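You operate a simulated robot arm through the tools that you are given. There is no shell and no other tool. Be economical: measure what you need, move in short steps, check, and stop when the job is done.

You are at the controls of a simulated two-armed robot. One attempt, no reset.

Task
Pour soap from the green bottle into the yellow bucket till the water foams.
Fine: hold the bottle as you turn its cap; leave it at least half full, put it back and cap it again.

The check looks at the end state, three seconds after you hand in, the way a careful person would. Anything else that was tipped, shoved, dropped, spilled or broken makes it a failure. Lids that push on must go on centred and level and be pressed home; caps that screw on are set level and turned clockwise until they are tight.

Robot
Two 7-joint arms with two-finger parallel grippers on one trunk, on a base that drives. Base frame: it is fixed to the floor where the robot stands at the start and does not move with it; the origin is under the middle of the robot, x ahead of it, y to its left, z up. Readings come in cm, degrees, newtons and seconds.
The left shoulder is at the start at [7, 13.3, 126.3], the right one opposite. Payload 1.57 kg a hand.
The TCP of each hand is the grasp point between the finger pads, 3 cm short of the fingertips. In the tool frame z runs along the fingers and y along their closing line. The gripper opens to 8 cm. The fingers are 1.7 cm wide and 1.2 cm thick; the gripper's body (4 by 8.2 cm) begins 8 cm behind the TCP.
Orientation is told as [roll, pitch, yaw] about the base's x, y, z axes, in that order, counted from this pose: with the fingers straight down and closing along the base's y, the tool's x points along the base's -x, its y along +y and its z along -z.

Tools
- The arms move only by the tool move_arm. It takes "left_commands", "right_commands" or both (then of equal length, played together; a hand with none holds still); each is one flat list of numbers, 7 for each row, row after row: the shift along the tool's x, y, z in m, then the turn, a rotation vector about the tool's x, y, z in degrees, then the opening, from 0 (shut) to 1 (fully open). In form: [tx, ty, tz, wx, wy, wz, gripper, tx, ty, tz, wx, wy, wz, gripper, ...]. A call has 1 to 8 rows; each row is the pose to reach, as a shift and turn from the pose commanded when the call began, along the tool's axes at that moment. A row lasts 0.2 s, in which the tool goes at most 5 cm and 8.6 degrees; a call with a longer step from one row to the next is refused whole, and so is a gripper value outside its range. Where a pose cannot be reached the arm comes as near as it can. A force on the tool above 40 N (or 10 N above the force at the start of the call, whichever is more), or a blocked arm, ends the call early, and 0.2 s more pass. Each finger travels about 15.3 cm/s and halts on what it meets, pressing with about 23 N; the grip force reading is that of the motor and also rises with nothing between the fingers. The clock runs only during rows and for 0.2 s after the last one: add rows that repeat a pose to give the fingers time. It gives the time, the measured TCP pose, the force on the tool (base axes), the opening and the grip force at its end, in the units of the frame above (readings bear some noise).
- Cameras (640 x 400 px; columns grow to the right, rows downward): "scene" is now at [12.07, -5.41, 151.41]; the picture's right is [-0.55, -0.84, 0.00], its down [-0.39, 0.25, -0.89] and it looks along [0.74, -0.49, -0.46] (base axes); focal length 214 px, centre (320, 200). "left" rides on the left gripper at [7.2, 0.7, -12.2] in its tool frame; the picture's right is [-0.09, 1.00, 0.00], its down [-0.84, -0.08, -0.54] and it looks along [-0.54, -0.05, 0.84] (tool axes); focal length 238 px, centre (320, 200). "right" rides on the right gripper at [7.2, -0.7, -12.2] in its tool frame; the picture's right is [0.09, 1.00, 0.00], its down [-0.84, 0.08, -0.54] and it looks along [-0.54, 0.05, 0.84] (tool axes); focal length 238 px, centre (320, 200). There is no depth. A picture from a camera that has moved, and an enlarged one, comes with that camera's place and axes in the base frame and with its lens. The place of the scene camera against the robot may be out by one fixed shift of up to 1.8 cm in any direction.
- get_image(camera): a new picture of that camera. It takes no simulated time.
- raise_lower(by): slides the trunk up (or, below 0, down) by that many cm; the arms and the scene camera ride with it, the base frame stays. It gives what a move gives, with no picture.
- drive_base(legs): drives the robot by 1 to 6 legs, each [ahead, left, turn to the left] in cm, cm and degrees, along the robot's own axes; the way and the turn of a leg run together, so that a leg with both is an arc; at most 150 cm and 180 degrees a leg. The arms and the cameras ride along, it lands a little off, and it stops where it bumps. It gives what a move gives.
- pan_tilt(pan, tilt): turns the head with the scene camera to pan (to the left, within 86 degrees either way) and tilt (down, from -29 to 69), counted from straight ahead of the robot. It gives what a move gives.
- close_up(camera, box): a new picture of the part [left, top, right, bottom] of that camera's present view, enlarged. It takes no simulated time.
- close_job(): hands the job in; it is judged then, once.

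Go step by step. Nothing tells you exact positions but the pictures and the camera data: compare them with the known pose of the tool, close in by small moves and look again before you grip or let go. The budget is 120 turns and 92 pictures, counting those below and the enlarged ones. Unless the task says otherwise, let go and move clear before handing in, and close with one line.

The tools are called after "Emit:" as name(argument=value, ...) on one line, values as JSON. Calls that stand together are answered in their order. move_arm: Moves the arms, as the interface text tells. Its arguments: {"type":"object","properties":{"left_commands":{"type":"array","items":{"type":"number"}},"right_commands":{"type":"array","items":{"type":"number"}}},"required":[]} The other tools are called the same way: raise_lower (by) slides the trunk up or down; drive_base (legs) drives the base; pan_tilt (pan, tilt) turns the head that bears the scene camera; get_image (camera) takes a picture; close_up (camera, box) takes an enlarged picture of a part of a camera's view; close_job () hands the job in.

At the start:

```text
t: 0.0
left_position: [43.79, 10.21, 139.89]
left_tcp_rot: [-0.2, 0.1, 0.1]
left_contact_force: [0.4, 0.1, -0.7]
left_opening: 7.99
left_gripper_force: 0.0
right_position: [47.48, -30.02, 132.06]
right_tcp_rot: [0.0, 0.0, -0.1]
right_contact_force: [-0.2, 0.2, -0.1]
right_opening: 7.99
right_gripper_force: 0.1
trunk travel left (down, up): [-83.6, 10.4]
robot x, y, heading: [0.05, 0.09, -0.1]
head pan, tilt: [-33.4, 27.6]
```

scene: 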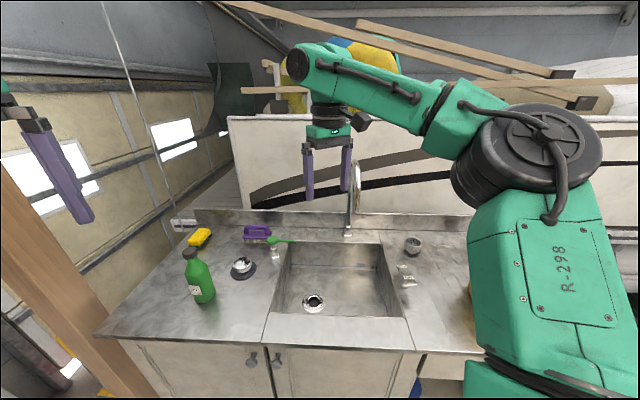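
right: 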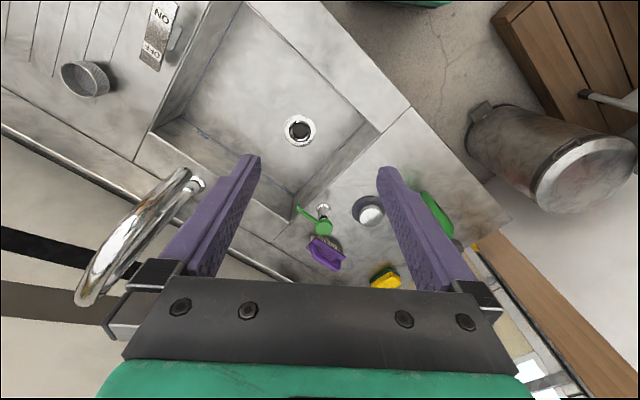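
left: 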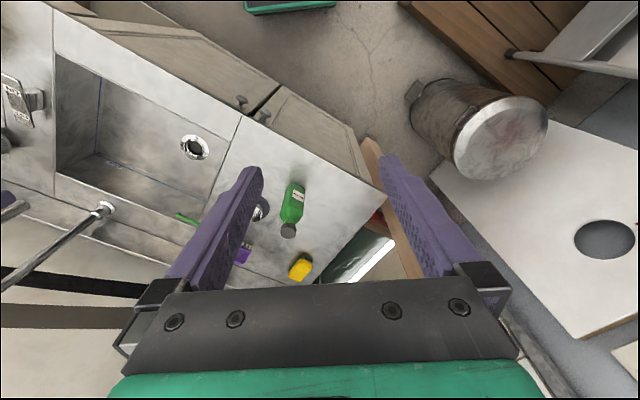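

I see the green bottle left of the sink, with a sponge, brush and a small dish nearby. The yellow bucket may be behind the right arm, so I'll turn the head to look for it.

Emit:
close_up(camera="scene", box=[140, 210, 300, 310])

Emit:
pan_tilt(pan=-60, tilt=45)

Emit:
get_image(camera="scene")

```text
4.00 times, centred on (220, 260) of scene
camera zoom: at [12.07, -5.41, 151.41], right [-0.55, -0.84, 0.0], down [-0.39, 0.25, -0.89], along [0.74, -0.49, -0.46], focal length 858 px, centre (720, -40)
```

zoom: 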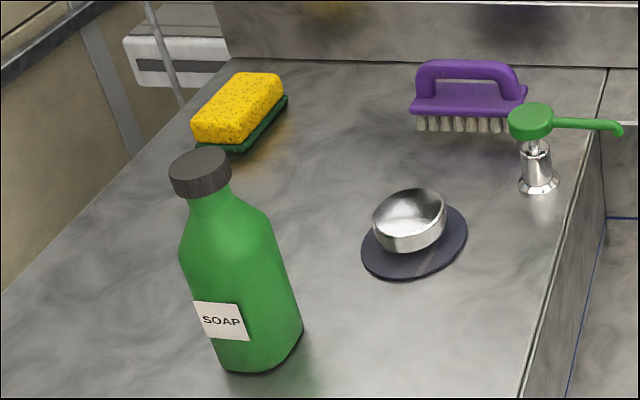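

```text
t: 0.9
left_position: [43.7, 10.31, 139.82]
left_tcp_rot: [-0.1, 0.0, 0.1]
left_contact_force: [0.4, 0.2, -0.4]
left_opening: 8.02
left_gripper_force: 0.0
right_position: [47.38, -30.06, 132.21]
right_tcp_rot: [-0.1, 0.0, -0.1]
right_contact_force: [0.1, -0.4, -0.5]
right_opening: 7.98
right_gripper_force: 0.0
trunk travel left (down, up): [-83.6, 10.4]
robot x, y, heading: [0.07, -0.29, -0.2]
head pan, tilt: [-60.0, 45.0]
```

```text
87 pictures are left
camera scene: at [8.52, -7.42, 148.78], right [-0.87, -0.5, 0.0], down [-0.35, 0.61, -0.71], along [0.35, -0.61, -0.71], focal length 214 px, centre (320, 200)
```

scene: 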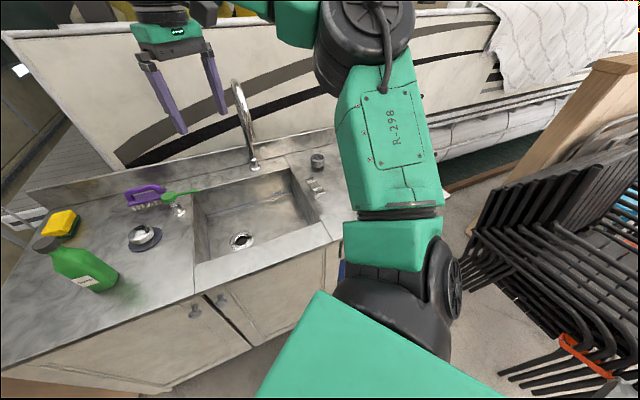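

The bucket isn't in view yet. I'll keep looking.

Emit:
pan_tilt(pan=40, tilt=45)

Emit:
get_image(camera="scene")

Emit:
pan_tilt(pan=-20, tilt=60)

Emit:
get_image(camera="scene")

```text
t: 2.7
left_position: [43.75, 10.29, 139.89]
left_tcp_rot: [-0.1, 0.0, 0.0]
left_contact_force: [-0.2, 0.8, 0.6]
left_opening: 8.01
left_gripper_force: 0.1
right_position: [47.61, -29.98, 132.08]
right_tcp_rot: [0.1, 0.0, -0.1]
right_contact_force: [0.0, 0.7, -0.4]
right_opening: 8.0
right_gripper_force: 0.0
trunk travel left (down, up): [-83.6, 10.4]
robot x, y, heading: [0.25, -0.2, 0.0]
head pan, tilt: [40.0, 45.0]
```

```text
86 pictures are left
camera scene: at [10.68, 4.84, 148.77], right [0.64, -0.77, 0.0], down [-0.54, -0.45, -0.71], along [0.54, 0.45, -0.71], focal length 214 px, centre (320, 200)
```

scene: 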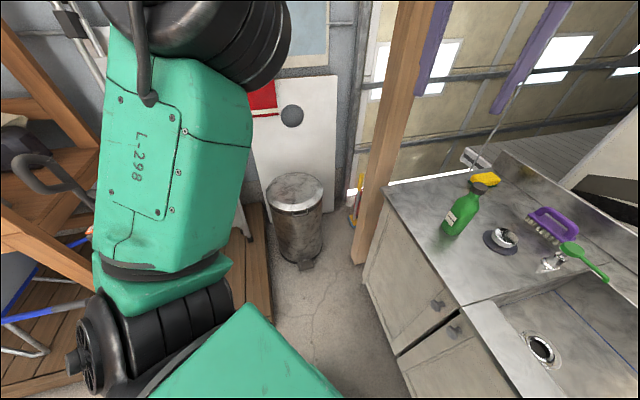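

```text
t: 4.0
left_position: [43.89, 10.26, 139.71]
left_tcp_rot: [0.0, 0.0, 0.1]
left_contact_force: [0.2, 0.1, 0.0]
left_opening: 7.99
left_gripper_force: 0.1
right_position: [47.51, -29.97, 132.06]
right_tcp_rot: [0.0, 0.0, -0.1]
right_contact_force: [0.2, -0.1, 0.8]
right_opening: 8.0
right_gripper_force: 0.0
trunk travel left (down, up): [-83.6, 10.4]
robot x, y, heading: [0.2, 0.35, 0.3]
head pan, tilt: [-20.0, 60.0]
```

```text
85 pictures are left
camera scene: at [10.71, -2.66, 146.82], right [-0.34, -0.94, 0.0], down [-0.81, 0.3, -0.5], along [0.47, -0.17, -0.87], focal length 214 px, centre (320, 200)
```

scene: 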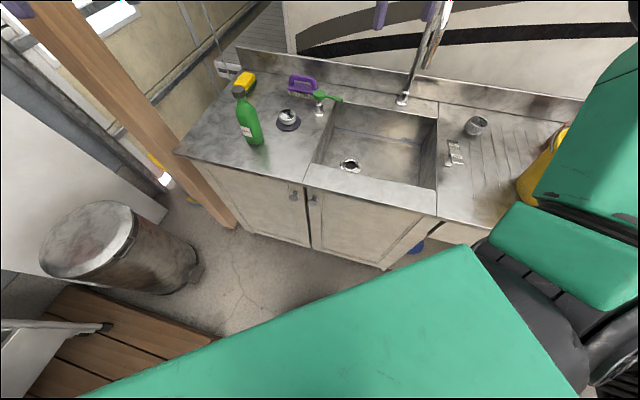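

The bucket stands at the right end of the counter, half hidden by the right arm, and the counter front faces a heading of about -35°. I'll turn the robot to face the counter square and look again.

Emit:
drive_base(legs=[[0, 0, -35]])

Emit:
pan_tilt(pan=0, tilt=50)

Emit:
get_image(camera="scene")

Emit:
pan_tilt(pan=-45, tilt=45)

Emit:
get_image(camera="scene")

```text
t: 6.0
left_position: [41.77, -16.68, 139.73]
left_tcp_rot: [-0.1, -0.1, -34.9]
left_contact_force: [-0.4, 0.1, -0.4]
left_opening: 7.99
left_gripper_force: 0.0
right_position: [21.64, -51.81, 132.18]
right_tcp_rot: [0.1, 0.0, -35.1]
right_contact_force: [-0.4, -0.7, 1.1]
right_opening: 8.01
right_gripper_force: 0.0
trunk travel left (down, up): [-83.6, 10.4]
robot x, y, heading: [0.04, 0.18, -35.0]
head pan, tilt: [-20.0, 60.0]
```

```text
t: 6.9
left_position: [41.67, -16.87, 139.82]
left_tcp_rot: [-0.1, 0.0, -34.9]
left_contact_force: [0.4, -0.2, 0.1]
left_opening: 7.98
left_gripper_force: 0.0
right_position: [21.56, -51.87, 132.1]
right_tcp_rot: [0.0, 0.0, -35.3]
right_contact_force: [0.3, -0.4, 0.5]
right_opening: 8.0
right_gripper_force: 0.0
trunk travel left (down, up): [-83.6, 10.4]
robot x, y, heading: [0.22, -0.52, -35.2]
head pan, tilt: [0.0, 50.0]
```

```text
84 pictures are left
camera scene: at [9.81, -7.71, 148.08], right [-0.58, -0.82, 0.0], down [-0.63, 0.44, -0.64], along [0.53, -0.37, -0.77], focal length 214 px, centre (320, 200)
```

scene: 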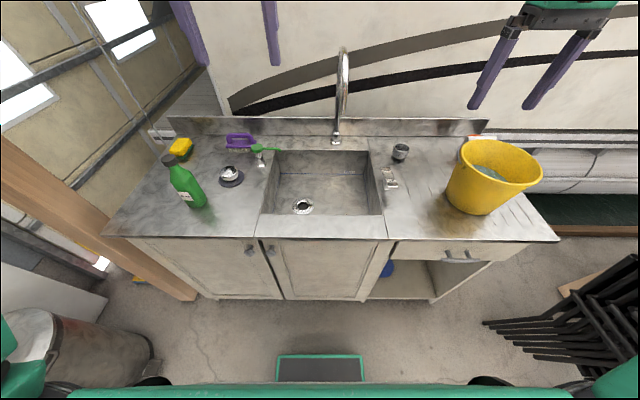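

```text
t: 8.0
left_position: [41.71, -16.77, 139.78]
left_tcp_rot: [-0.1, 0.0, -35.0]
left_contact_force: [0.1, -0.1, 0.0]
left_opening: 8.0
left_gripper_force: 0.0
right_position: [21.55, -51.86, 131.99]
right_tcp_rot: [0.0, 0.0, -35.1]
right_contact_force: [-0.2, 0.6, -0.6]
right_opening: 7.99
right_gripper_force: 0.1
trunk travel left (down, up): [-83.6, 10.4]
robot x, y, heading: [0.26, -0.07, -35.1]
head pan, tilt: [-45.0, 45.0]
```

```text
83 pictures are left
camera scene: at [4.94, -11.27, 148.77], right [-0.98, -0.17, 0.0], down [-0.12, 0.7, -0.71], along [0.12, -0.7, -0.71], focal length 214 px, centre (320, 200)
```

scene: 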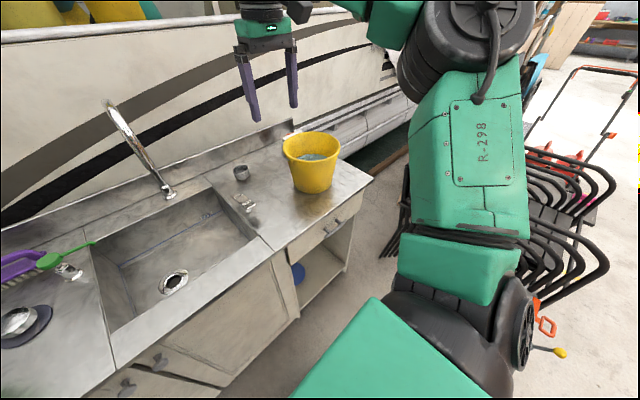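

The bottle is about 60 cm ahead and 43 cm left, and the bucket 61 cm ahead and 54 cm right. I'll move so the bottle is in front of both arms; the right hand will hold it and the left hand will turn the cap.

Emit:
drive_base(legs=[[0, 32, 0], [10, 0, 0]])

Emit:
pan_tilt(pan=5, tilt=50)

Emit:
get_image(camera="scene")

Emit:
get_image(camera="left")

Emit:
get_image(camera="right")

```text
t: 10.9
left_position: [67.65, 3.97, 140.18]
left_tcp_rot: [-0.1, -0.4, -35.0]
left_contact_force: [-0.2, -1.1, 0.3]
left_opening: 8.01
left_gripper_force: 0.0
right_position: [47.64, -30.95, 132.38]
right_tcp_rot: [0.0, -0.4, -35.4]
right_contact_force: [-0.3, -0.1, -0.5]
right_opening: 8.01
right_gripper_force: 0.0
trunk travel left (down, up): [-83.6, 10.4]
robot x, y, heading: [26.6, 20.58, -35.5]
head pan, tilt: [-45.0, 45.0]
```

```text
t: 12.1
left_position: [68.28, 3.6, 139.95]
left_tcp_rot: [-0.1, -0.1, -35.0]
left_contact_force: [-0.3, 0.5, 0.4]
left_opening: 7.99
left_gripper_force: 0.1
right_position: [48.17, -31.38, 132.28]
right_tcp_rot: [0.1, -0.1, -35.3]
right_contact_force: [0.5, 0.7, 0.0]
right_opening: 8.01
right_gripper_force: 0.0
trunk travel left (down, up): [-83.6, 10.4]
robot x, y, heading: [26.75, 20.44, -35.0]
head pan, tilt: [5.0, 50.0]
```

```text
82 pictures are left
camera scene: at [36.76, 13.38, 148.09], right [-0.5, -0.86, 0.0], down [-0.66, 0.39, -0.64], along [0.56, -0.32, -0.77], focal length 214 px, centre (320, 200)
```

scene: 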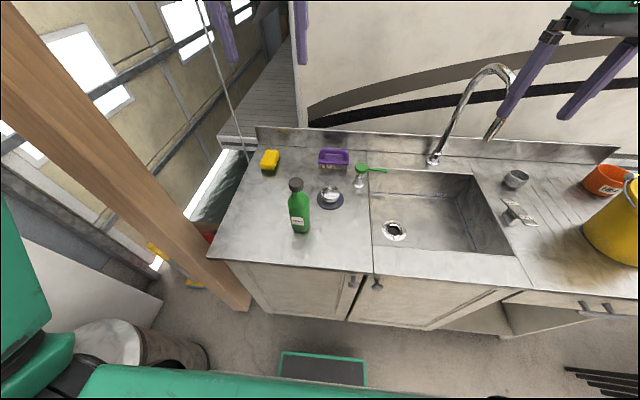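

```text
81 pictures are left
camera left: at [62.82, 8.29, 152.13], right [0.65, 0.76, 0.0], down [0.64, -0.54, 0.54], along [0.41, -0.35, -0.84], focal length 238 px, centre (320, 200)
```

left: 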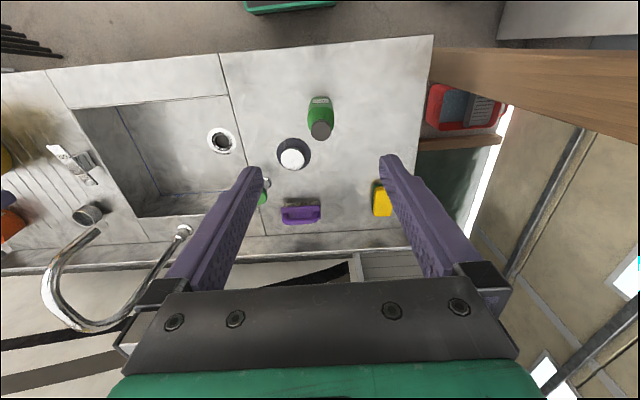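

```text
80 pictures are left
camera right: at [41.76, -27.77, 144.39], right [0.5, 0.87, 0.0], down [0.73, -0.42, 0.54], along [0.47, -0.27, -0.84], focal length 238 px, centre (320, 200)
```

right: 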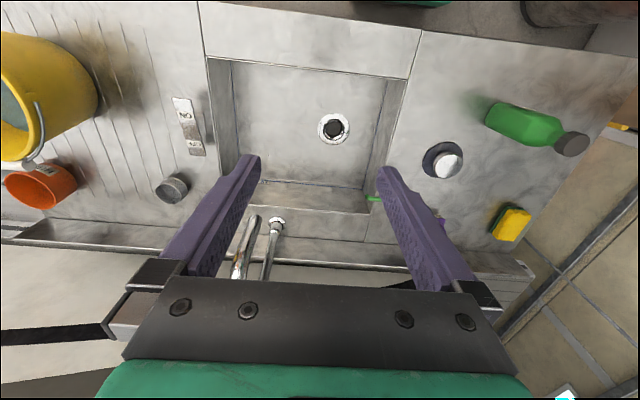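

Triangulating puts the bottle cap at about (72.9, 0.0), top at z≈108, with a body about 6 cm wide. I'll swing the right hand toward a pre-grasp in front of the bottle, pitched 30° below horizontal, and move the left hand slightly aside.

Emit:
move_arm(right_commands=[0.01, 0.04, 0.012, 0, -7.5, 0, 1, 0.02, 0.08, 0.025, 0, -15, 0, 1, 0.03, 0.12, 0.037, 0, -22.5, 0, 1, 0.04, 0.16, 0.05, 0, -30, 0, 1, 0.05, 0.2, 0.062, 0, -37.5, 0, 1, 0.06, 0.24, 0.075, 0, -45, 0, 1, 0.07, 0.28, 0.087, 0, -52.5, 0, 1, 0.083, 0.32, 0.1, 0, -60, 0, 1], left_commands=[0, 0.01, 0, 0, 0, 0, 1, 0, 0.02, 0, 0, 0, 0, 1, 0, 0.03, 0, 0, 0, 0, 1, 0, 0.04, 0, 0, 0, 0, 1, 0, 0.05, 0, 0, 0, 0, 1, 0, 0.06, 0, 0, 0, 0, 1, 0, 0.06, 0, 0, 0, 0, 1, 0, 0.06, 0, 0, 0, 0, 1])

Emit:
get_image(camera="scene")

Emit:
get_image(camera="right")

```text
t: 13.9
left_position: [72.01, 8.29, 139.66]
left_tcp_rot: [-0.1, 0.1, -35.2]
left_contact_force: [0.2, -0.3, -0.2]
left_opening: 8.0
left_gripper_force: 0.0
right_position: [59.33, -4.65, 124.84]
right_tcp_rot: [-4.4, -54.1, -29.9]
right_contact_force: [0.2, -0.4, -0.1]
right_opening: 8.02
right_gripper_force: 0.0
right hand out of reach, approached as far as the arm can: row 7, 8
trunk travel left (down, up): [-83.6, 10.4]
robot x, y, heading: [26.79, 20.37, -35.2]
head pan, tilt: [5.0, 50.0]
```

```text
79 pictures are left
camera scene: at [37.19, 13.14, 148.05], right [-0.5, -0.86, 0.0], down [-0.66, 0.39, -0.64], along [0.55, -0.32, -0.77], focal length 214 px, centre (320, 200)
```

scene: 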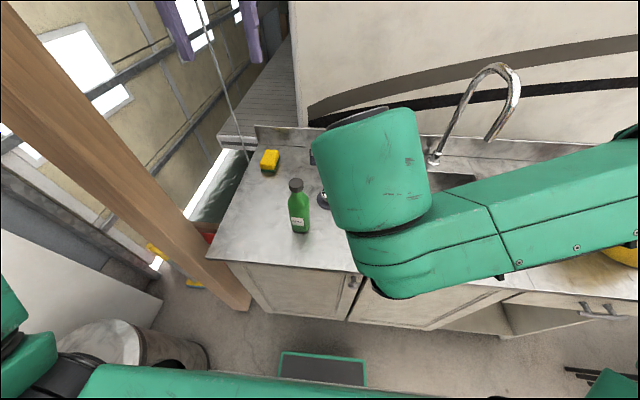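

```text
78 pictures are left
camera right: at [47.27, 2.51, 126.28], right [0.5, 0.86, -0.12], down [0.11, 0.07, 0.99], along [0.86, -0.51, -0.06], focal length 238 px, centre (320, 200)
```

right: 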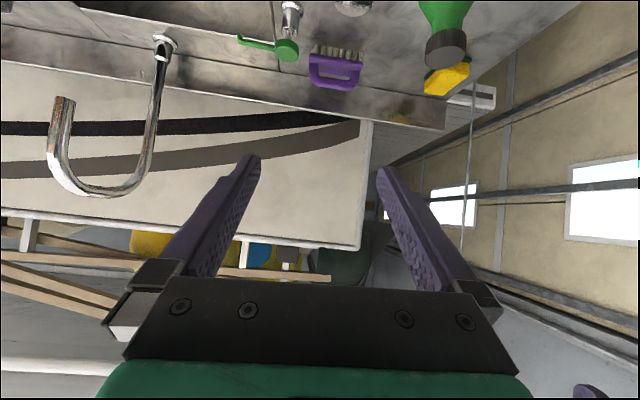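

The arm ran out of reach in that pose because the bottle lies to the left of the right shoulder. Yawing the fingers about 35° left, along base +x, should suit the right arm better.

Emit:
move_arm(right_commands=[0.012, -0.001, 0.003, -5.05, 0, -2.92, 1, 0.024, -0.002, 0.007, -10.1, 0, -5.83, 1, 0.036, -0.003, 0.01, -15.15, 0, -8.75, 1, 0.048, -0.005, 0.014, -20.2, 0, -11.67, 1, 0.06, -0.006, 0.018, -25.25, 0, -14.58, 1, 0.072, -0.007, 0.021, -30.3, 0, -17.5, 1, 0.072, -0.007, 0.021, -30.3, 0, -17.5, 1])

Emit:
get_image(camera="right")

```text
t: 15.5
left_position: [71.76, 8.56, 139.91]
left_tcp_rot: [-0.1, -0.1, -35.1]
left_contact_force: [-0.4, 0.2, -0.4]
left_opening: 8.0
left_gripper_force: 0.1
right_position: [62.92, -4.74, 118.51]
right_tcp_rot: [1.5, -53.8, 0.2]
right_contact_force: [0.0, -0.2, 0.4]
right_opening: 8.0
right_gripper_force: 0.1
right hand out of reach, approached as far as the arm can: row 1, 2, 3, 4, 5, 6, 7
trunk travel left (down, up): [-83.6, 10.4]
robot x, y, heading: [26.93, 20.06, -35.3]
head pan, tilt: [5.0, 50.0]
```

```text
77 pictures are left
camera right: at [48.78, -5.88, 119.93], right [-0.08, 1.0, -0.06], down [0.06, 0.06, 1.0], along [1.0, 0.07, -0.06], focal length 238 px, centre (320, 200)
```

right: 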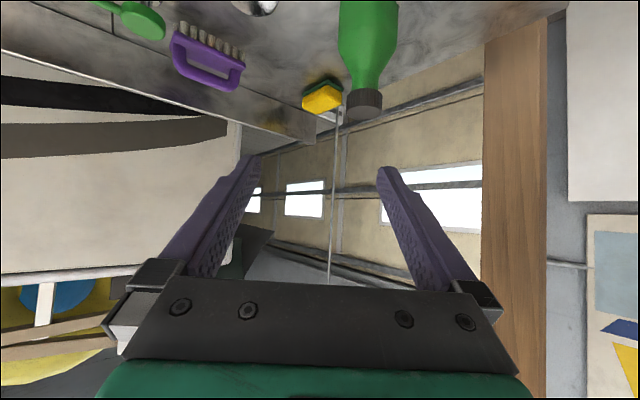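

The arm seems folded too close to the trunk. I'll back the base 8 cm away from the counter and try the pose again.

Emit:
drive_base(legs=[[-8, 0, 0]])

Emit:
move_arm(right_commands=[0.0, 0, 0.03, 0, 0, 0, 1, 0, 0, 0.06, 0, 0, 0, 1])

```text
t: 16.5
left_position: [66.0, 12.66, 139.51]
left_tcp_rot: [-0.1, 0.4, -34.9]
left_contact_force: [0.9, 0.3, -0.2]
left_opening: 8.01
left_gripper_force: 0.0
right_position: [56.98, -0.75, 118.27]
right_tcp_rot: [1.8, -53.5, -0.3]
right_contact_force: [0.2, -0.9, -0.3]
right_opening: 7.98
right_gripper_force: 0.0
trunk travel left (down, up): [-83.6, 10.4]
robot x, y, heading: [20.08, 25.18, -35.0]
head pan, tilt: [5.0, 50.0]
```

```text
t: 17.1
left_position: [65.86, 12.89, 139.65]
left_tcp_rot: [-0.2, 0.3, -35.1]
left_contact_force: [0.3, 0.7, -0.4]
left_opening: 7.99
left_gripper_force: 0.0
right_position: [61.74, -0.41, 114.88]
right_tcp_rot: [1.7, -53.6, -0.1]
right_contact_force: [0.2, 0.3, -0.5]
right_opening: 8.0
right_gripper_force: 0.0
trunk travel left (down, up): [-83.6, 10.4]
robot x, y, heading: [20.26, 24.86, -35.1]
head pan, tilt: [5.0, 50.0]
```

The pose holds now, with the fingers about 36° below horizontal. I'll descend to the pre-grasp about 12 cm short of the bottle and look.

Emit:
move_arm(right_commands=[0.026, 0.001, 0.025, 0.3, 0, -0.5, 1, 0.052, 0.003, 0.05, 0.6, 0, -0.9, 1, 0.078, 0.004, 0.076, 1.0, 0, -1.37, 1, 0.078, 0.004, 0.076, 1.0, 0, -1.37, 1])

Emit:
get_image(camera="right")

Emit:
get_image(camera="left")

Emit:
get_image(camera="scene")

```text
t: 18.1
left_position: [65.22, 13.06, 139.88]
left_tcp_rot: [0.0, 0.1, -35.2]
left_contact_force: [-0.2, 0.9, -0.6]
left_opening: 8.01
left_gripper_force: 0.0
right_position: [60.88, -1.07, 105.71]
right_tcp_rot: [-1.3, -53.9, 2.4]
right_contact_force: [0.3, 0.2, -0.2]
right_opening: 8.02
right_gripper_force: 0.0
right hand out of reach, approached as far as the arm can: row 2, 3, 4
trunk travel left (down, up): [-83.6, 10.4]
robot x, y, heading: [20.2, 25.02, -35.2]
head pan, tilt: [5.0, 50.0]
```

```text
76 pictures are left
camera right: at [46.67, -2.07, 107.21], right [-0.08, 0.99, -0.09], down [0.05, 0.09, 0.99], along [1.0, 0.07, -0.06], focal length 238 px, centre (320, 200)
```

right: 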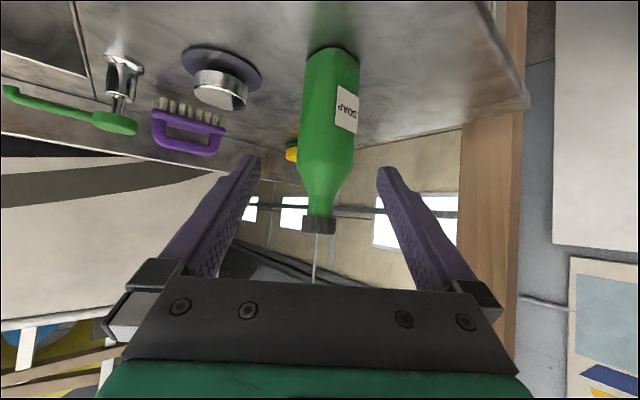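

```text
75 pictures are left
camera left: at [59.8, 17.66, 152.12], right [0.65, 0.76, 0.0], down [0.64, -0.54, 0.54], along [0.41, -0.35, -0.84], focal length 238 px, centre (320, 200)
```

left: 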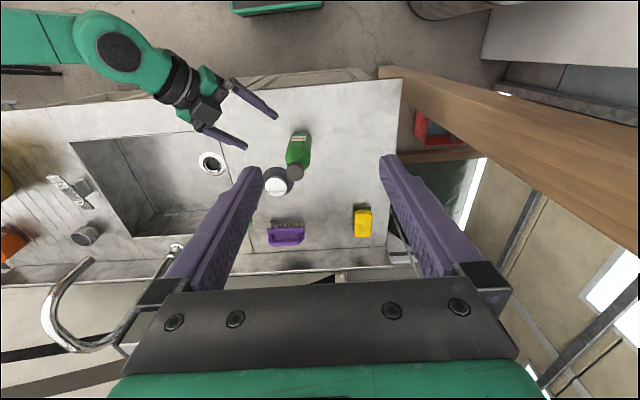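

```text
74 pictures are left
camera scene: at [30.28, 17.86, 148.09], right [-0.5, -0.86, 0.0], down [-0.66, 0.38, -0.64], along [0.56, -0.32, -0.77], focal length 214 px, centre (320, 200)
```

scene: 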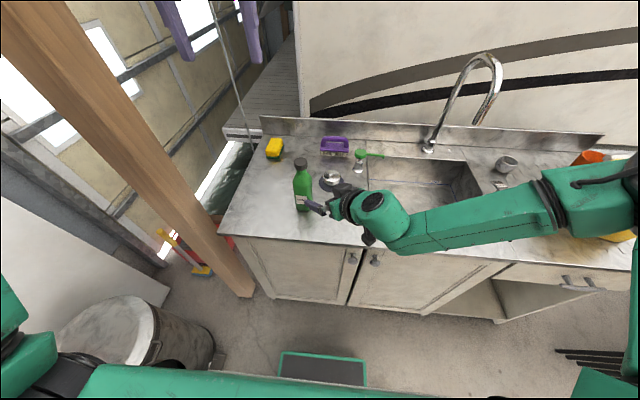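

The right arm reaches in from the right, so pointing the fingers more to the left should relax the wrist. I'll yaw about 28° more around the bottle while staying short of it.

Emit:
move_arm(right_commands=[-0.003, -0.01, 0.009, -5.65, 0, -4.1, 1, -0.006, -0.02, 0.018, -11.3, 0, -8.25, 1, -0.008, -0.03, 0.027, -16.95, 0, -12.4, 1, -0.011, -0.039, 0.036, -22.6, 0, -16.5, 1, -0.011, -0.039, 0.036, -22.6, 0, -16.5, 1])

Emit:
get_image(camera="right")

```text
t: 19.3
left_position: [65.45, 13.11, 139.78]
left_tcp_rot: [-0.2, 0.0, -35.1]
left_contact_force: [0.1, -0.7, 0.5]
left_opening: 7.99
left_gripper_force: 0.1
right_position: [62.98, -4.88, 105.17]
right_tcp_rot: [-1.8, -49.4, 22.7]
right_contact_force: [-0.2, -0.3, 0.5]
right_opening: 7.98
right_gripper_force: 0.0
right hand out of reach, approached as far as the arm can: row 3, 4, 5
trunk travel left (down, up): [-83.6, 10.4]
robot x, y, heading: [19.77, 24.95, -35.0]
head pan, tilt: [5.0, 50.0]
```

```text
73 pictures are left
camera right: at [50.22, -10.58, 107.7], right [-0.42, 0.9, -0.09], down [0.09, 0.14, 0.99], along [0.9, 0.4, -0.14], focal length 238 px, centre (320, 200)
```

right: 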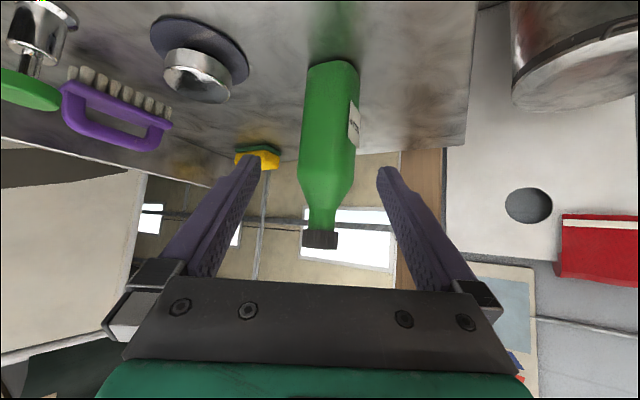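

The arm prefers a steeper hand, about 41° below horizontal, which is fine for this grasp. The bottle sits centred between the fingers, so I'll advance halfway and check.

Emit:
move_arm(right_commands=[-0.002, 0.001, 0.03, 0, 0, 0, 1, -0.005, 0.003, 0.07, 0, 0, 0, 1])

Emit:
get_image(camera="right")

Emit:
get_image(camera="left")

```text
t: 19.9
left_position: [65.43, 13.05, 139.88]
left_tcp_rot: [0.0, 0.0, -35.0]
left_contact_force: [0.1, -0.3, 0.4]
left_opening: 7.99
left_gripper_force: 0.1
right_position: [63.1, -4.83, 105.13]
right_tcp_rot: [-1.8, -49.4, 22.7]
right_contact_force: [0.0, -0.1, -1.0]
right_opening: 8.02
right_gripper_force: 0.0
right hand out of reach, approached as far as the arm can: row 1, 2
trunk travel left (down, up): [-83.6, 10.4]
robot x, y, heading: [20.07, 25.25, -35.1]
head pan, tilt: [5.0, 50.0]
```

```text
72 pictures are left
camera right: at [50.19, -10.55, 107.72], right [-0.42, 0.9, -0.09], down [0.09, 0.14, 0.99], along [0.9, 0.4, -0.14], focal length 238 px, centre (320, 200)
```

right: 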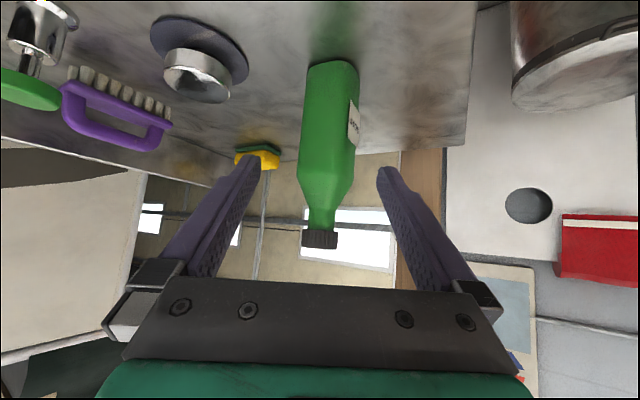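

```text
71 pictures are left
camera left: at [59.9, 17.61, 152.09], right [0.65, 0.76, 0.0], down [0.64, -0.54, 0.54], along [0.41, -0.35, -0.84], focal length 238 px, centre (320, 200)
```

left: 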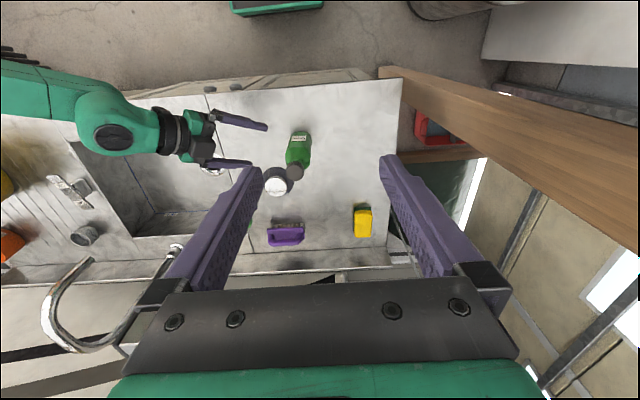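

The right arm is at a joint limit for going lower with this tilt. The trunk can supply the height, and the forearm and elbow have clearance over the counter and sink. I'll lower the trunk 9 cm.

Emit:
raise_lower(by=-9)

Emit:
move_arm(right_commands=[0, 0, 0, 0, 0, 0, 1, 0.015, 0, 0.018, 0, 0, 0, 1])

Emit:
get_image(camera="scene")

Emit:
get_image(camera="right")

```text
t: 21.2
left_position: [65.33, 13.1, 130.86]
left_tcp_rot: [-0.1, -0.1, -34.9]
left_contact_force: [0.3, 0.1, -0.2]
left_opening: 7.98
left_gripper_force: 0.2
right_position: [63.07, -4.83, 96.27]
right_tcp_rot: [-1.8, -49.4, 22.7]
right_contact_force: [0.0, 0.4, 0.5]
right_opening: 7.99
right_gripper_force: 0.1
trunk travel left (down, up): [-74.6, 19.4]
robot x, y, heading: [20.18, 24.73, -35.2]
head pan, tilt: [5.0, 50.0]
```

```text
t: 21.8
left_position: [65.33, 13.07, 130.85]
left_tcp_rot: [-0.1, 0.0, -35.1]
left_contact_force: [-0.5, 0.2, -0.7]
left_opening: 7.99
left_gripper_force: 0.1
right_position: [62.97, -4.76, 96.14]
right_tcp_rot: [-1.8, -49.5, 22.6]
right_contact_force: [-0.1, 1.1, -0.7]
right_opening: 8.02
right_gripper_force: 0.1
right hand out of reach, approached as far as the arm can: row 2
trunk travel left (down, up): [-74.6, 19.4]
robot x, y, heading: [20.12, 24.62, -35.0]
head pan, tilt: [5.0, 50.0]
```

```text
70 pictures are left
camera scene: at [30.37, 17.84, 139.08], right [-0.5, -0.86, 0.0], down [-0.66, 0.38, -0.64], along [0.56, -0.32, -0.77], focal length 214 px, centre (320, 200)
```

scene: 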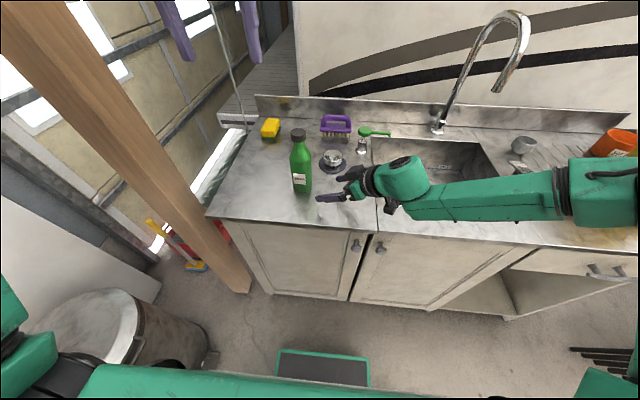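

```text
69 pictures are left
camera right: at [50.19, -10.53, 98.73], right [-0.42, 0.9, -0.09], down [0.09, 0.14, 0.99], along [0.9, 0.4, -0.14], focal length 238 px, centre (320, 200)
```

right: 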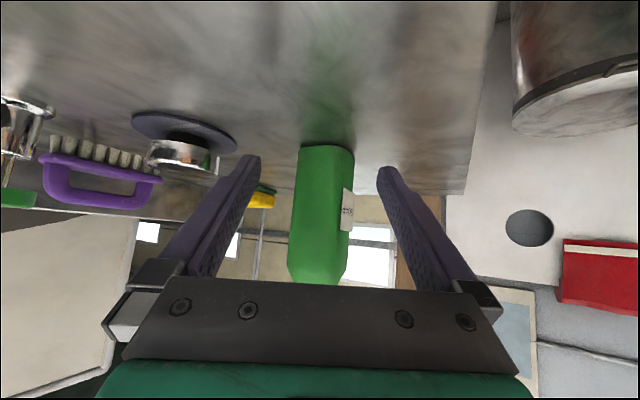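

I'm still at the wrist limit, so the stance itself is poor for the right arm. I'll raise the trunk, retract the right hand, and turn the base about 20° left so the bottle lies in front of the right shoulder.

Emit:
raise_lower(by=9)

Emit:
move_arm(right_commands=[0.006, -0.003, -0.032, 4.3, 0, 3.7, 1, 0.012, -0.006, -0.064, 8.6, 0, 7.3, 1, 0.017, -0.009, -0.095, 12.8, 0, 11, 1, 0.023, -0.012, -0.127, 17.1, 0, 14.7, 1, 0.029, -0.014, -0.159, 21.4, 0, 18.3, 1, 0.035, -0.017, -0.19, 25.6, 0, 22, 1, 0.04, -0.02, -0.222, 29.9, 0, 25.6, 1, 0.046, -0.023, -0.254, 34.2, 0, 29.3, 1])

Emit:
drive_base(legs=[[0, 0, 20]])

Emit:
pan_tilt(pan=-15, tilt=50)

Emit:
get_image(camera="scene")

```text
t: 23.0
left_position: [65.37, 13.04, 139.98]
left_tcp_rot: [-0.1, -0.1, -34.9]
left_contact_force: [0.1, -0.6, 0.7]
left_opening: 8.0
left_gripper_force: 0.1
right_position: [62.99, -4.79, 105.15]
right_tcp_rot: [-1.7, -49.3, 22.7]
right_contact_force: [0.5, 1.0, 0.1]
right_opening: 8.0
right_gripper_force: 0.2
trunk travel left (down, up): [-83.6, 10.4]
robot x, y, heading: [20.21, 24.69, -35.3]
head pan, tilt: [5.0, 50.0]
```

```text
t: 24.8
left_position: [65.06, 12.9, 139.95]
left_tcp_rot: [0.2, 0.0, -35.1]
left_contact_force: [-0.3, -0.5, -0.5]
left_opening: 8.01
left_gripper_force: 0.1
right_position: [42.01, -18.38, 117.04]
right_tcp_rot: [-0.1, -50.7, -22.8]
right_contact_force: [-0.1, 0.2, -0.7]
right_opening: 8.01
right_gripper_force: 0.2
right hand out of reach, approached as far as the arm can: row 7, 8
trunk travel left (down, up): [-83.6, 10.4]
robot x, y, heading: [19.78, 25.21, -35.3]
head pan, tilt: [5.0, 50.0]
```

```text
t: 26.3
left_position: [66.68, 29.26, 139.96]
left_tcp_rot: [0.0, 0.1, -14.9]
left_contact_force: [0.6, -0.3, -0.1]
left_opening: 7.97
left_gripper_force: 0.1
right_position: [55.69, -7.75, 116.99]
right_tcp_rot: [-0.3, -50.6, -2.4]
right_contact_force: [0.3, 1.1, -0.3]
right_opening: 7.99
right_gripper_force: 0.0
trunk travel left (down, up): [-83.6, 10.4]
robot x, y, heading: [20.26, 25.31, -14.8]
head pan, tilt: [5.0, 50.0]
```

```text
t: 27.1
left_position: [66.7, 29.37, 139.84]
left_tcp_rot: [-0.1, 0.0, -15.0]
left_contact_force: [0.5, 0.3, 0.1]
left_opening: 8.0
left_gripper_force: 0.1
right_position: [55.72, -7.71, 117.02]
right_tcp_rot: [-0.4, -50.6, -2.5]
right_contact_force: [-0.7, 0.8, -0.2]
right_opening: 7.99
right_gripper_force: 0.0
trunk travel left (down, up): [-83.6, 10.4]
robot x, y, heading: [20.21, 25.21, -15.1]
head pan, tilt: [-15.0, 50.0]
```

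```text
68 pictures are left
camera scene: at [31.13, 19.48, 148.08], right [-0.5, -0.87, 0.0], down [-0.66, 0.38, -0.64], along [0.56, -0.32, -0.77], focal length 214 px, centre (320, 200)
```

scene: 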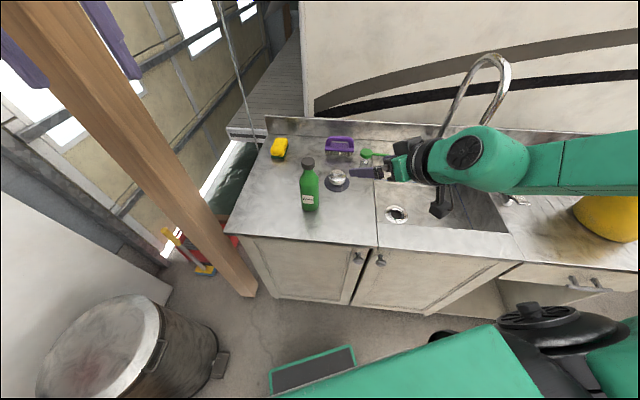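

The right arm is now in a more natural stance. I'll move to the pre-grasp in front of the bottle.

Emit:
move_arm(right_commands=[0.011, 0.019, 0.034, 0, 0, 0, 1, 0.023, 0.038, 0.069, 0, 0, 0, 1, 0.034, 0.057, 0.103, 0, 0, 0, 1, 0.045, 0.076, 0.138, 0, 0, 0, 1])

Emit:
get_image(camera="right")

```text
t: 28.1
left_position: [66.88, 29.36, 139.76]
left_tcp_rot: [0.0, 0.2, -14.9]
left_contact_force: [-0.8, 0.2, -0.5]
left_opening: 8.01
left_gripper_force: 0.0
right_position: [64.16, -0.51, 104.62]
right_tcp_rot: [-0.6, -50.5, -2.3]
right_contact_force: [-0.4, 0.3, -0.2]
right_opening: 8.0
right_gripper_force: 0.1
trunk travel left (down, up): [-83.6, 10.4]
robot x, y, heading: [20.02, 24.92, -14.8]
head pan, tilt: [-15.0, 50.0]
```

```text
67 pictures are left
camera right: at [50.1, -0.58, 106.87], right [-0.01, 1.0, -0.08], down [0.12, 0.08, 0.99], along [0.99, 0.0, -0.12], focal length 238 px, centre (320, 200)
```

right: 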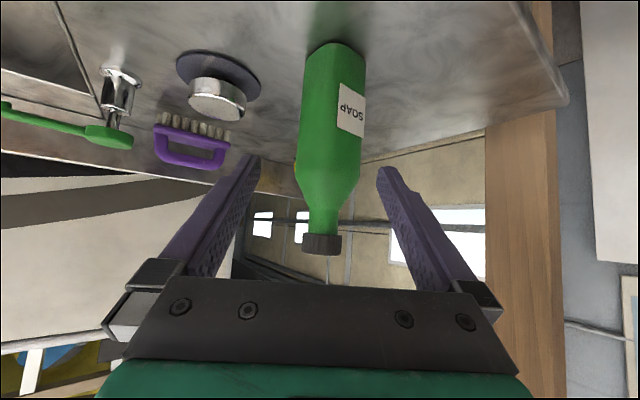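

That is in reach, and the bottle is centred at y≈0. I'll advance 11.6 cm onto the body with the fingers open, then check.

Emit:
move_arm(right_commands=[0.001, 0.002, 0.03, 0, 0, 0, 1, 0.002, 0.004, 0.06, 0, 0, 0, 1, 0.003, 0.006, 0.09, 0, 0, 0, 1, 0.003, 0.007, 0.116, 0, 0, 0, 1])

Emit:
get_image(camera="right")

Emit:
get_image(camera="scene")

```text
t: 29.1
left_position: [66.59, 29.35, 139.83]
left_tcp_rot: [-0.1, 0.0, -15.0]
left_contact_force: [-1.1, 0.4, -0.3]
left_opening: 8.02
left_gripper_force: 0.0
right_position: [71.25, -1.5, 99.05]
right_tcp_rot: [-0.3, -50.8, -2.5]
right_contact_force: [-0.7, 1.1, 1.0]
right_opening: 8.0
right_gripper_force: 0.0
right hand out of reach, approached as far as the arm can: row 3, 4
trunk travel left (down, up): [-83.6, 10.4]
robot x, y, heading: [20.14, 24.59, -15.0]
head pan, tilt: [-15.0, 50.0]
```

```text
66 pictures are left
camera right: at [57.17, -1.51, 101.21], right [-0.01, 1.0, -0.07], down [0.12, 0.08, 0.99], along [0.99, 0.0, -0.12], focal length 238 px, centre (320, 200)
```

right: 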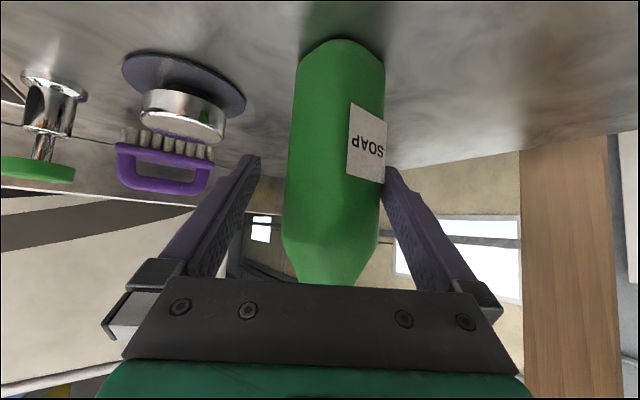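

```text
65 pictures are left
camera scene: at [31.04, 19.43, 148.09], right [-0.5, -0.87, 0.0], down [-0.66, 0.38, -0.64], along [0.56, -0.32, -0.77], focal length 214 px, centre (320, 200)
```

scene: 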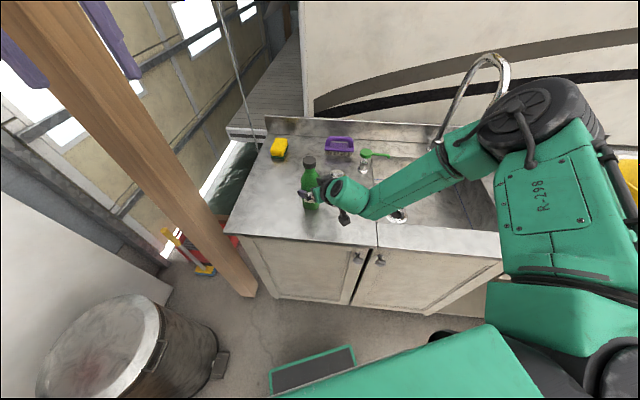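

The hand is 1.5 cm to one side and again at a limit. I'll lower the trunk 2.5 cm and retry the small lateral correction.

Emit:
raise_lower(by=-2.5)

Emit:
move_arm(right_commands=[-0.004, 0.007, 0.004, 0, 0, 0, 1, -0.008, 0.014, 0.008, 0, 0, 0, 1])

```text
t: 29.9
left_position: [66.77, 29.18, 137.33]
left_tcp_rot: [-0.1, -0.1, -14.8]
left_contact_force: [0.1, 0.1, 1.0]
left_opening: 8.01
left_gripper_force: 0.1
right_position: [71.26, -1.46, 96.51]
right_tcp_rot: [-0.3, -50.6, -2.4]
right_contact_force: [0.1, 0.3, 0.7]
right_opening: 7.99
right_gripper_force: 0.0
trunk travel left (down, up): [-81.1, 12.9]
robot x, y, heading: [20.19, 24.95, -14.9]
head pan, tilt: [-15.0, 50.0]
```

```text
t: 30.4
left_position: [66.7, 29.31, 137.39]
left_tcp_rot: [-0.1, 0.0, -14.9]
left_contact_force: [-0.1, 0.3, 0.7]
left_opening: 8.01
left_gripper_force: 0.0
right_position: [71.84, -0.6, 97.3]
right_tcp_rot: [-0.2, -50.4, -2.3]
right_contact_force: [-0.4, 0.1, 0.4]
right_opening: 7.97
right_gripper_force: 0.1
right hand out of reach, approached as far as the arm can: row 1, 2
trunk travel left (down, up): [-81.1, 12.9]
robot x, y, heading: [20.43, 24.71, -15.1]
head pan, tilt: [-15.0, 50.0]
```

Emit:
move_arm(right_commands=[-0.003, 0.006, 0.003, 0, 0, 0, 1, -0.003, 0.006, 0.003, 0, 0, 0, 1])

Emit:
get_image(camera="right")

Emit:
get_image(camera="left")

```text
t: 31.1
left_position: [66.73, 29.39, 137.31]
left_tcp_rot: [-0.1, 0.0, -14.8]
left_contact_force: [0.1, 0.5, 0.0]
left_opening: 7.99
left_gripper_force: 0.1
right_position: [71.88, -0.26, 97.75]
right_tcp_rot: [-0.3, -50.6, -2.5]
right_contact_force: [0.0, 0.3, 0.2]
right_opening: 7.99
right_gripper_force: 0.1
right hand out of reach, approached as far as the arm can: row 1, 2
trunk travel left (down, up): [-81.1, 12.9]
robot x, y, heading: [20.43, 25.06, -14.8]
head pan, tilt: [-15.0, 50.0]
```

```text
64 pictures are left
camera right: at [57.91, -0.32, 100.0], right [-0.01, 1.0, -0.07], down [0.12, 0.08, 0.99], along [0.99, 0.0, -0.12], focal length 238 px, centre (320, 200)
```

right: 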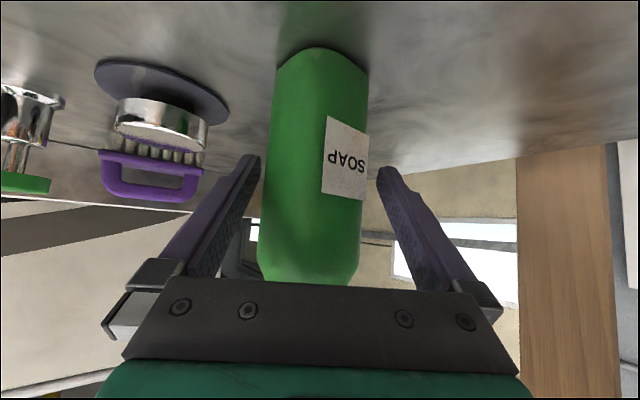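

```text
63 pictures are left
camera left: at [59.97, 31.75, 149.59], right [0.34, 0.94, 0.0], down [0.79, -0.29, 0.54], along [0.51, -0.19, -0.84], focal length 238 px, centre (320, 200)
```

left: 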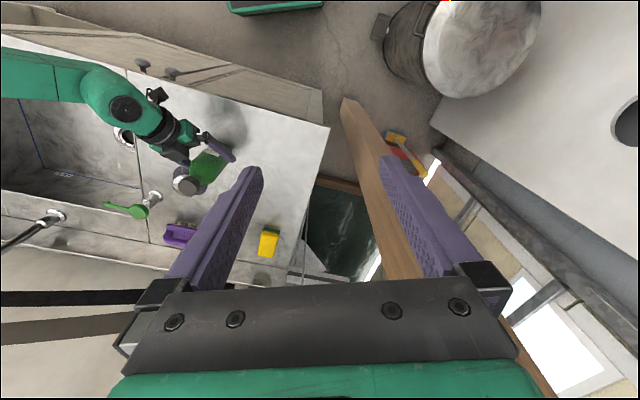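

The bottle is centred between the fingers. I'll close the right gripper.

Emit:
move_arm(right_commands=[0, 0, 0, 0, 0, 0, 0.5, 0, 0, 0, 0, 0, 0, 0.5, 0, 0, 0, 0, 0, 0, 0.5])

Emit:
get_image(camera="right")

```text
t: 31.9
left_position: [66.78, 29.26, 137.37]
left_tcp_rot: [-0.1, 0.0, -14.9]
left_contact_force: [0.1, -0.6, -0.8]
left_opening: 8.0
left_gripper_force: 0.1
right_position: [72.0, -0.24, 97.78]
right_tcp_rot: [-0.4, -50.6, -2.5]
right_contact_force: [1.3, -0.5, 0.9]
right_opening: 6.12
right_gripper_force: 22.6
trunk travel left (down, up): [-81.1, 12.9]
robot x, y, heading: [19.84, 24.94, -14.9]
head pan, tilt: [-15.0, 50.0]
```

```text
62 pictures are left
camera right: at [57.91, -0.32, 100.01], right [-0.01, 1.0, -0.07], down [0.12, 0.08, 0.99], along [0.99, 0.0, -0.12], focal length 238 px, centre (320, 200)
```

right: 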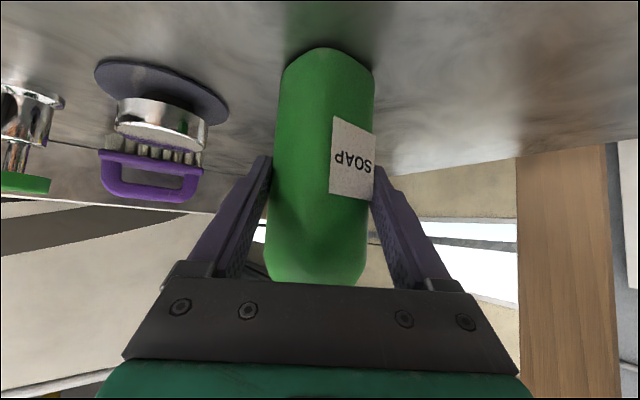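

The bottle is held at 6.1 cm opening with a 23 N grip. Next I'll bring the left hand above the cap, pointing down.

Emit:
move_arm(left_commands=[-0.016, -0.034, 0.006, 0, 0, 0, 1, -0.032, -0.068, 0.012, 0, 0, 0, 1, -0.048, -0.102, 0.018, 0, 0, 0, 1, -0.064, -0.136, 0.025, 0, 0, 0, 1, -0.081, -0.17, 0.031, 0, 0, 0, 1, -0.097, -0.204, 0.037, 0, 0, 0, 1, -0.113, -0.238, 0.043, 0, 0, 0, 1, -0.129, -0.272, 0.05, 0, 0, 0, 1])

Emit:
get_image(camera="left")

Emit:
get_image(camera="scene")

```text
t: 33.6
left_position: [65.86, 7.53, 128.71]
left_tcp_rot: [0.1, -0.6, -15.2]
left_contact_force: [0.4, -1.1, 0.4]
left_opening: 7.97
left_gripper_force: 0.1
left hand out of reach, approached as far as the arm can: row 3, 4, 5, 6, 7, 8
right_position: [72.04, -0.31, 97.79]
right_tcp_rot: [-0.3, -50.5, -2.5]
right_contact_force: [1.1, 1.3, 1.4]
right_opening: 6.17
right_gripper_force: 22.9
trunk travel left (down, up): [-81.1, 12.9]
robot x, y, heading: [20.32, 25.32, -15.0]
head pan, tilt: [-15.0, 50.0]
```

```text
61 pictures are left
camera left: at [59.06, 10.1, 140.98], right [0.35, 0.94, 0.0], down [0.78, -0.29, 0.55], along [0.51, -0.19, -0.84], focal length 238 px, centre (320, 200)
```

left: 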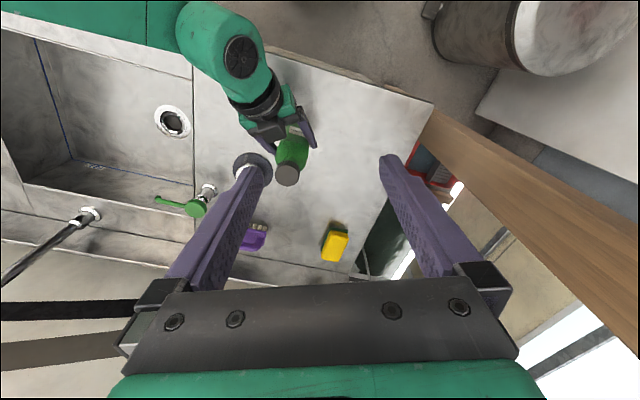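

```text
60 pictures are left
camera scene: at [31.11, 19.33, 145.58], right [-0.5, -0.87, 0.0], down [-0.66, 0.38, -0.64], along [0.56, -0.32, -0.77], focal length 214 px, centre (320, 200)
```

scene: 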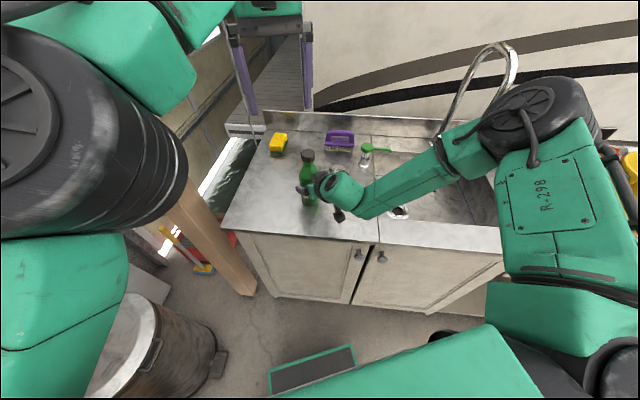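

The left arm stopped 10 cm short at a limit. Turning the tool clockwise about 45° might free the wrist, and it's also a good starting angle for unscrewing.

Emit:
move_arm(left_commands=[-0.0, 0.0, 0.0, 0, 0, 7.5, 1, -0.014, -0.01, 0, 0, 0, 15, 1, -0.028, -0.02, 0, 0, 0, 22.5, 1, -0.042, -0.03, 0, 0, 0, 30, 1, -0.056, -0.04, 0, 0, 0, 37.5, 1, -0.07, -0.05, 0, 0, 0, 45, 1, -0.083, -0.059, 0, 0, 0, 45, 1])

```text
t: 35.2
left_position: [67.23, 6.2, 124.66]
left_tcp_rot: [0.1, -0.1, -59.1]
left_contact_force: [0.3, 0.0, 0.5]
left_opening: 7.98
left_gripper_force: 0.0
left hand out of reach, approached as far as the arm can: row 1, 2, 3, 4, 5, 6, 7
right_position: [71.99, -0.26, 97.83]
right_tcp_rot: [-0.4, -50.6, -2.4]
right_contact_force: [-0.7, -0.7, 2.2]
right_opening: 6.11
right_gripper_force: 23.4
trunk travel left (down, up): [-81.1, 12.9]
robot x, y, heading: [20.27, 24.7, -15.0]
head pan, tilt: [-15.0, 50.0]
```

The left arm is stretched straight and can't reach. Since the right hand already holds the bottle firmly, it's simpler to lift it and bring it to the left hand in mid-air. I'll lift 4 cm with the trunk and check the grip.

Emit:
raise_lower(by=4)

Emit:
get_image(camera="left")

Emit:
get_image(camera="right")

```text
t: 36.1
left_position: [67.47, 6.27, 128.6]
left_tcp_rot: [-0.2, 0.0, -58.7]
left_contact_force: [0.2, -0.6, -0.1]
left_opening: 7.99
left_gripper_force: 0.0
right_position: [71.91, -0.25, 101.7]
right_tcp_rot: [-0.3, -50.5, -2.5]
right_contact_force: [-0.7, 0.2, -3.1]
right_opening: 6.13
right_gripper_force: 22.9
trunk travel left (down, up): [-85.1, 8.9]
robot x, y, heading: [20.03, 24.75, -14.7]
head pan, tilt: [-15.0, 50.0]
```

```text
59 pictures are left
camera left: at [64.34, 12.71, 140.77], right [0.9, 0.44, 0.0], down [0.37, -0.76, 0.54], along [0.24, -0.49, -0.84], focal length 238 px, centre (320, 200)
```

left: 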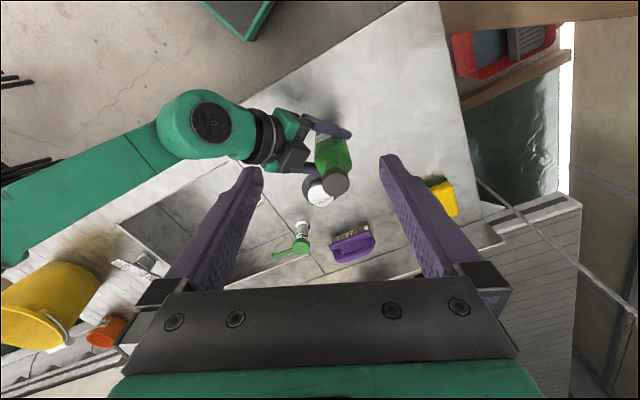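

```text
58 pictures are left
camera right: at [57.97, -0.37, 103.95], right [-0.01, 1.0, -0.07], down [0.12, 0.08, 0.99], along [0.99, 0.0, -0.12], focal length 238 px, centre (320, 200)
```

right: 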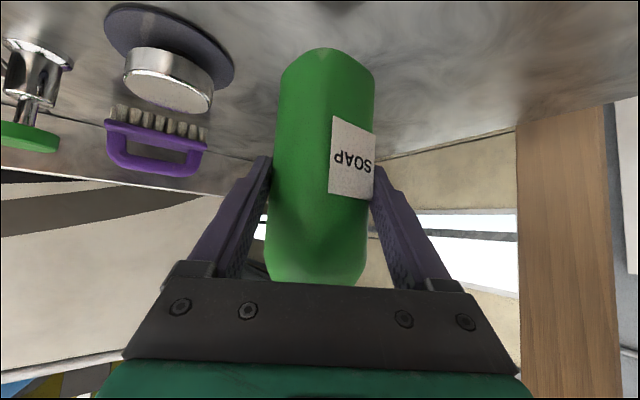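

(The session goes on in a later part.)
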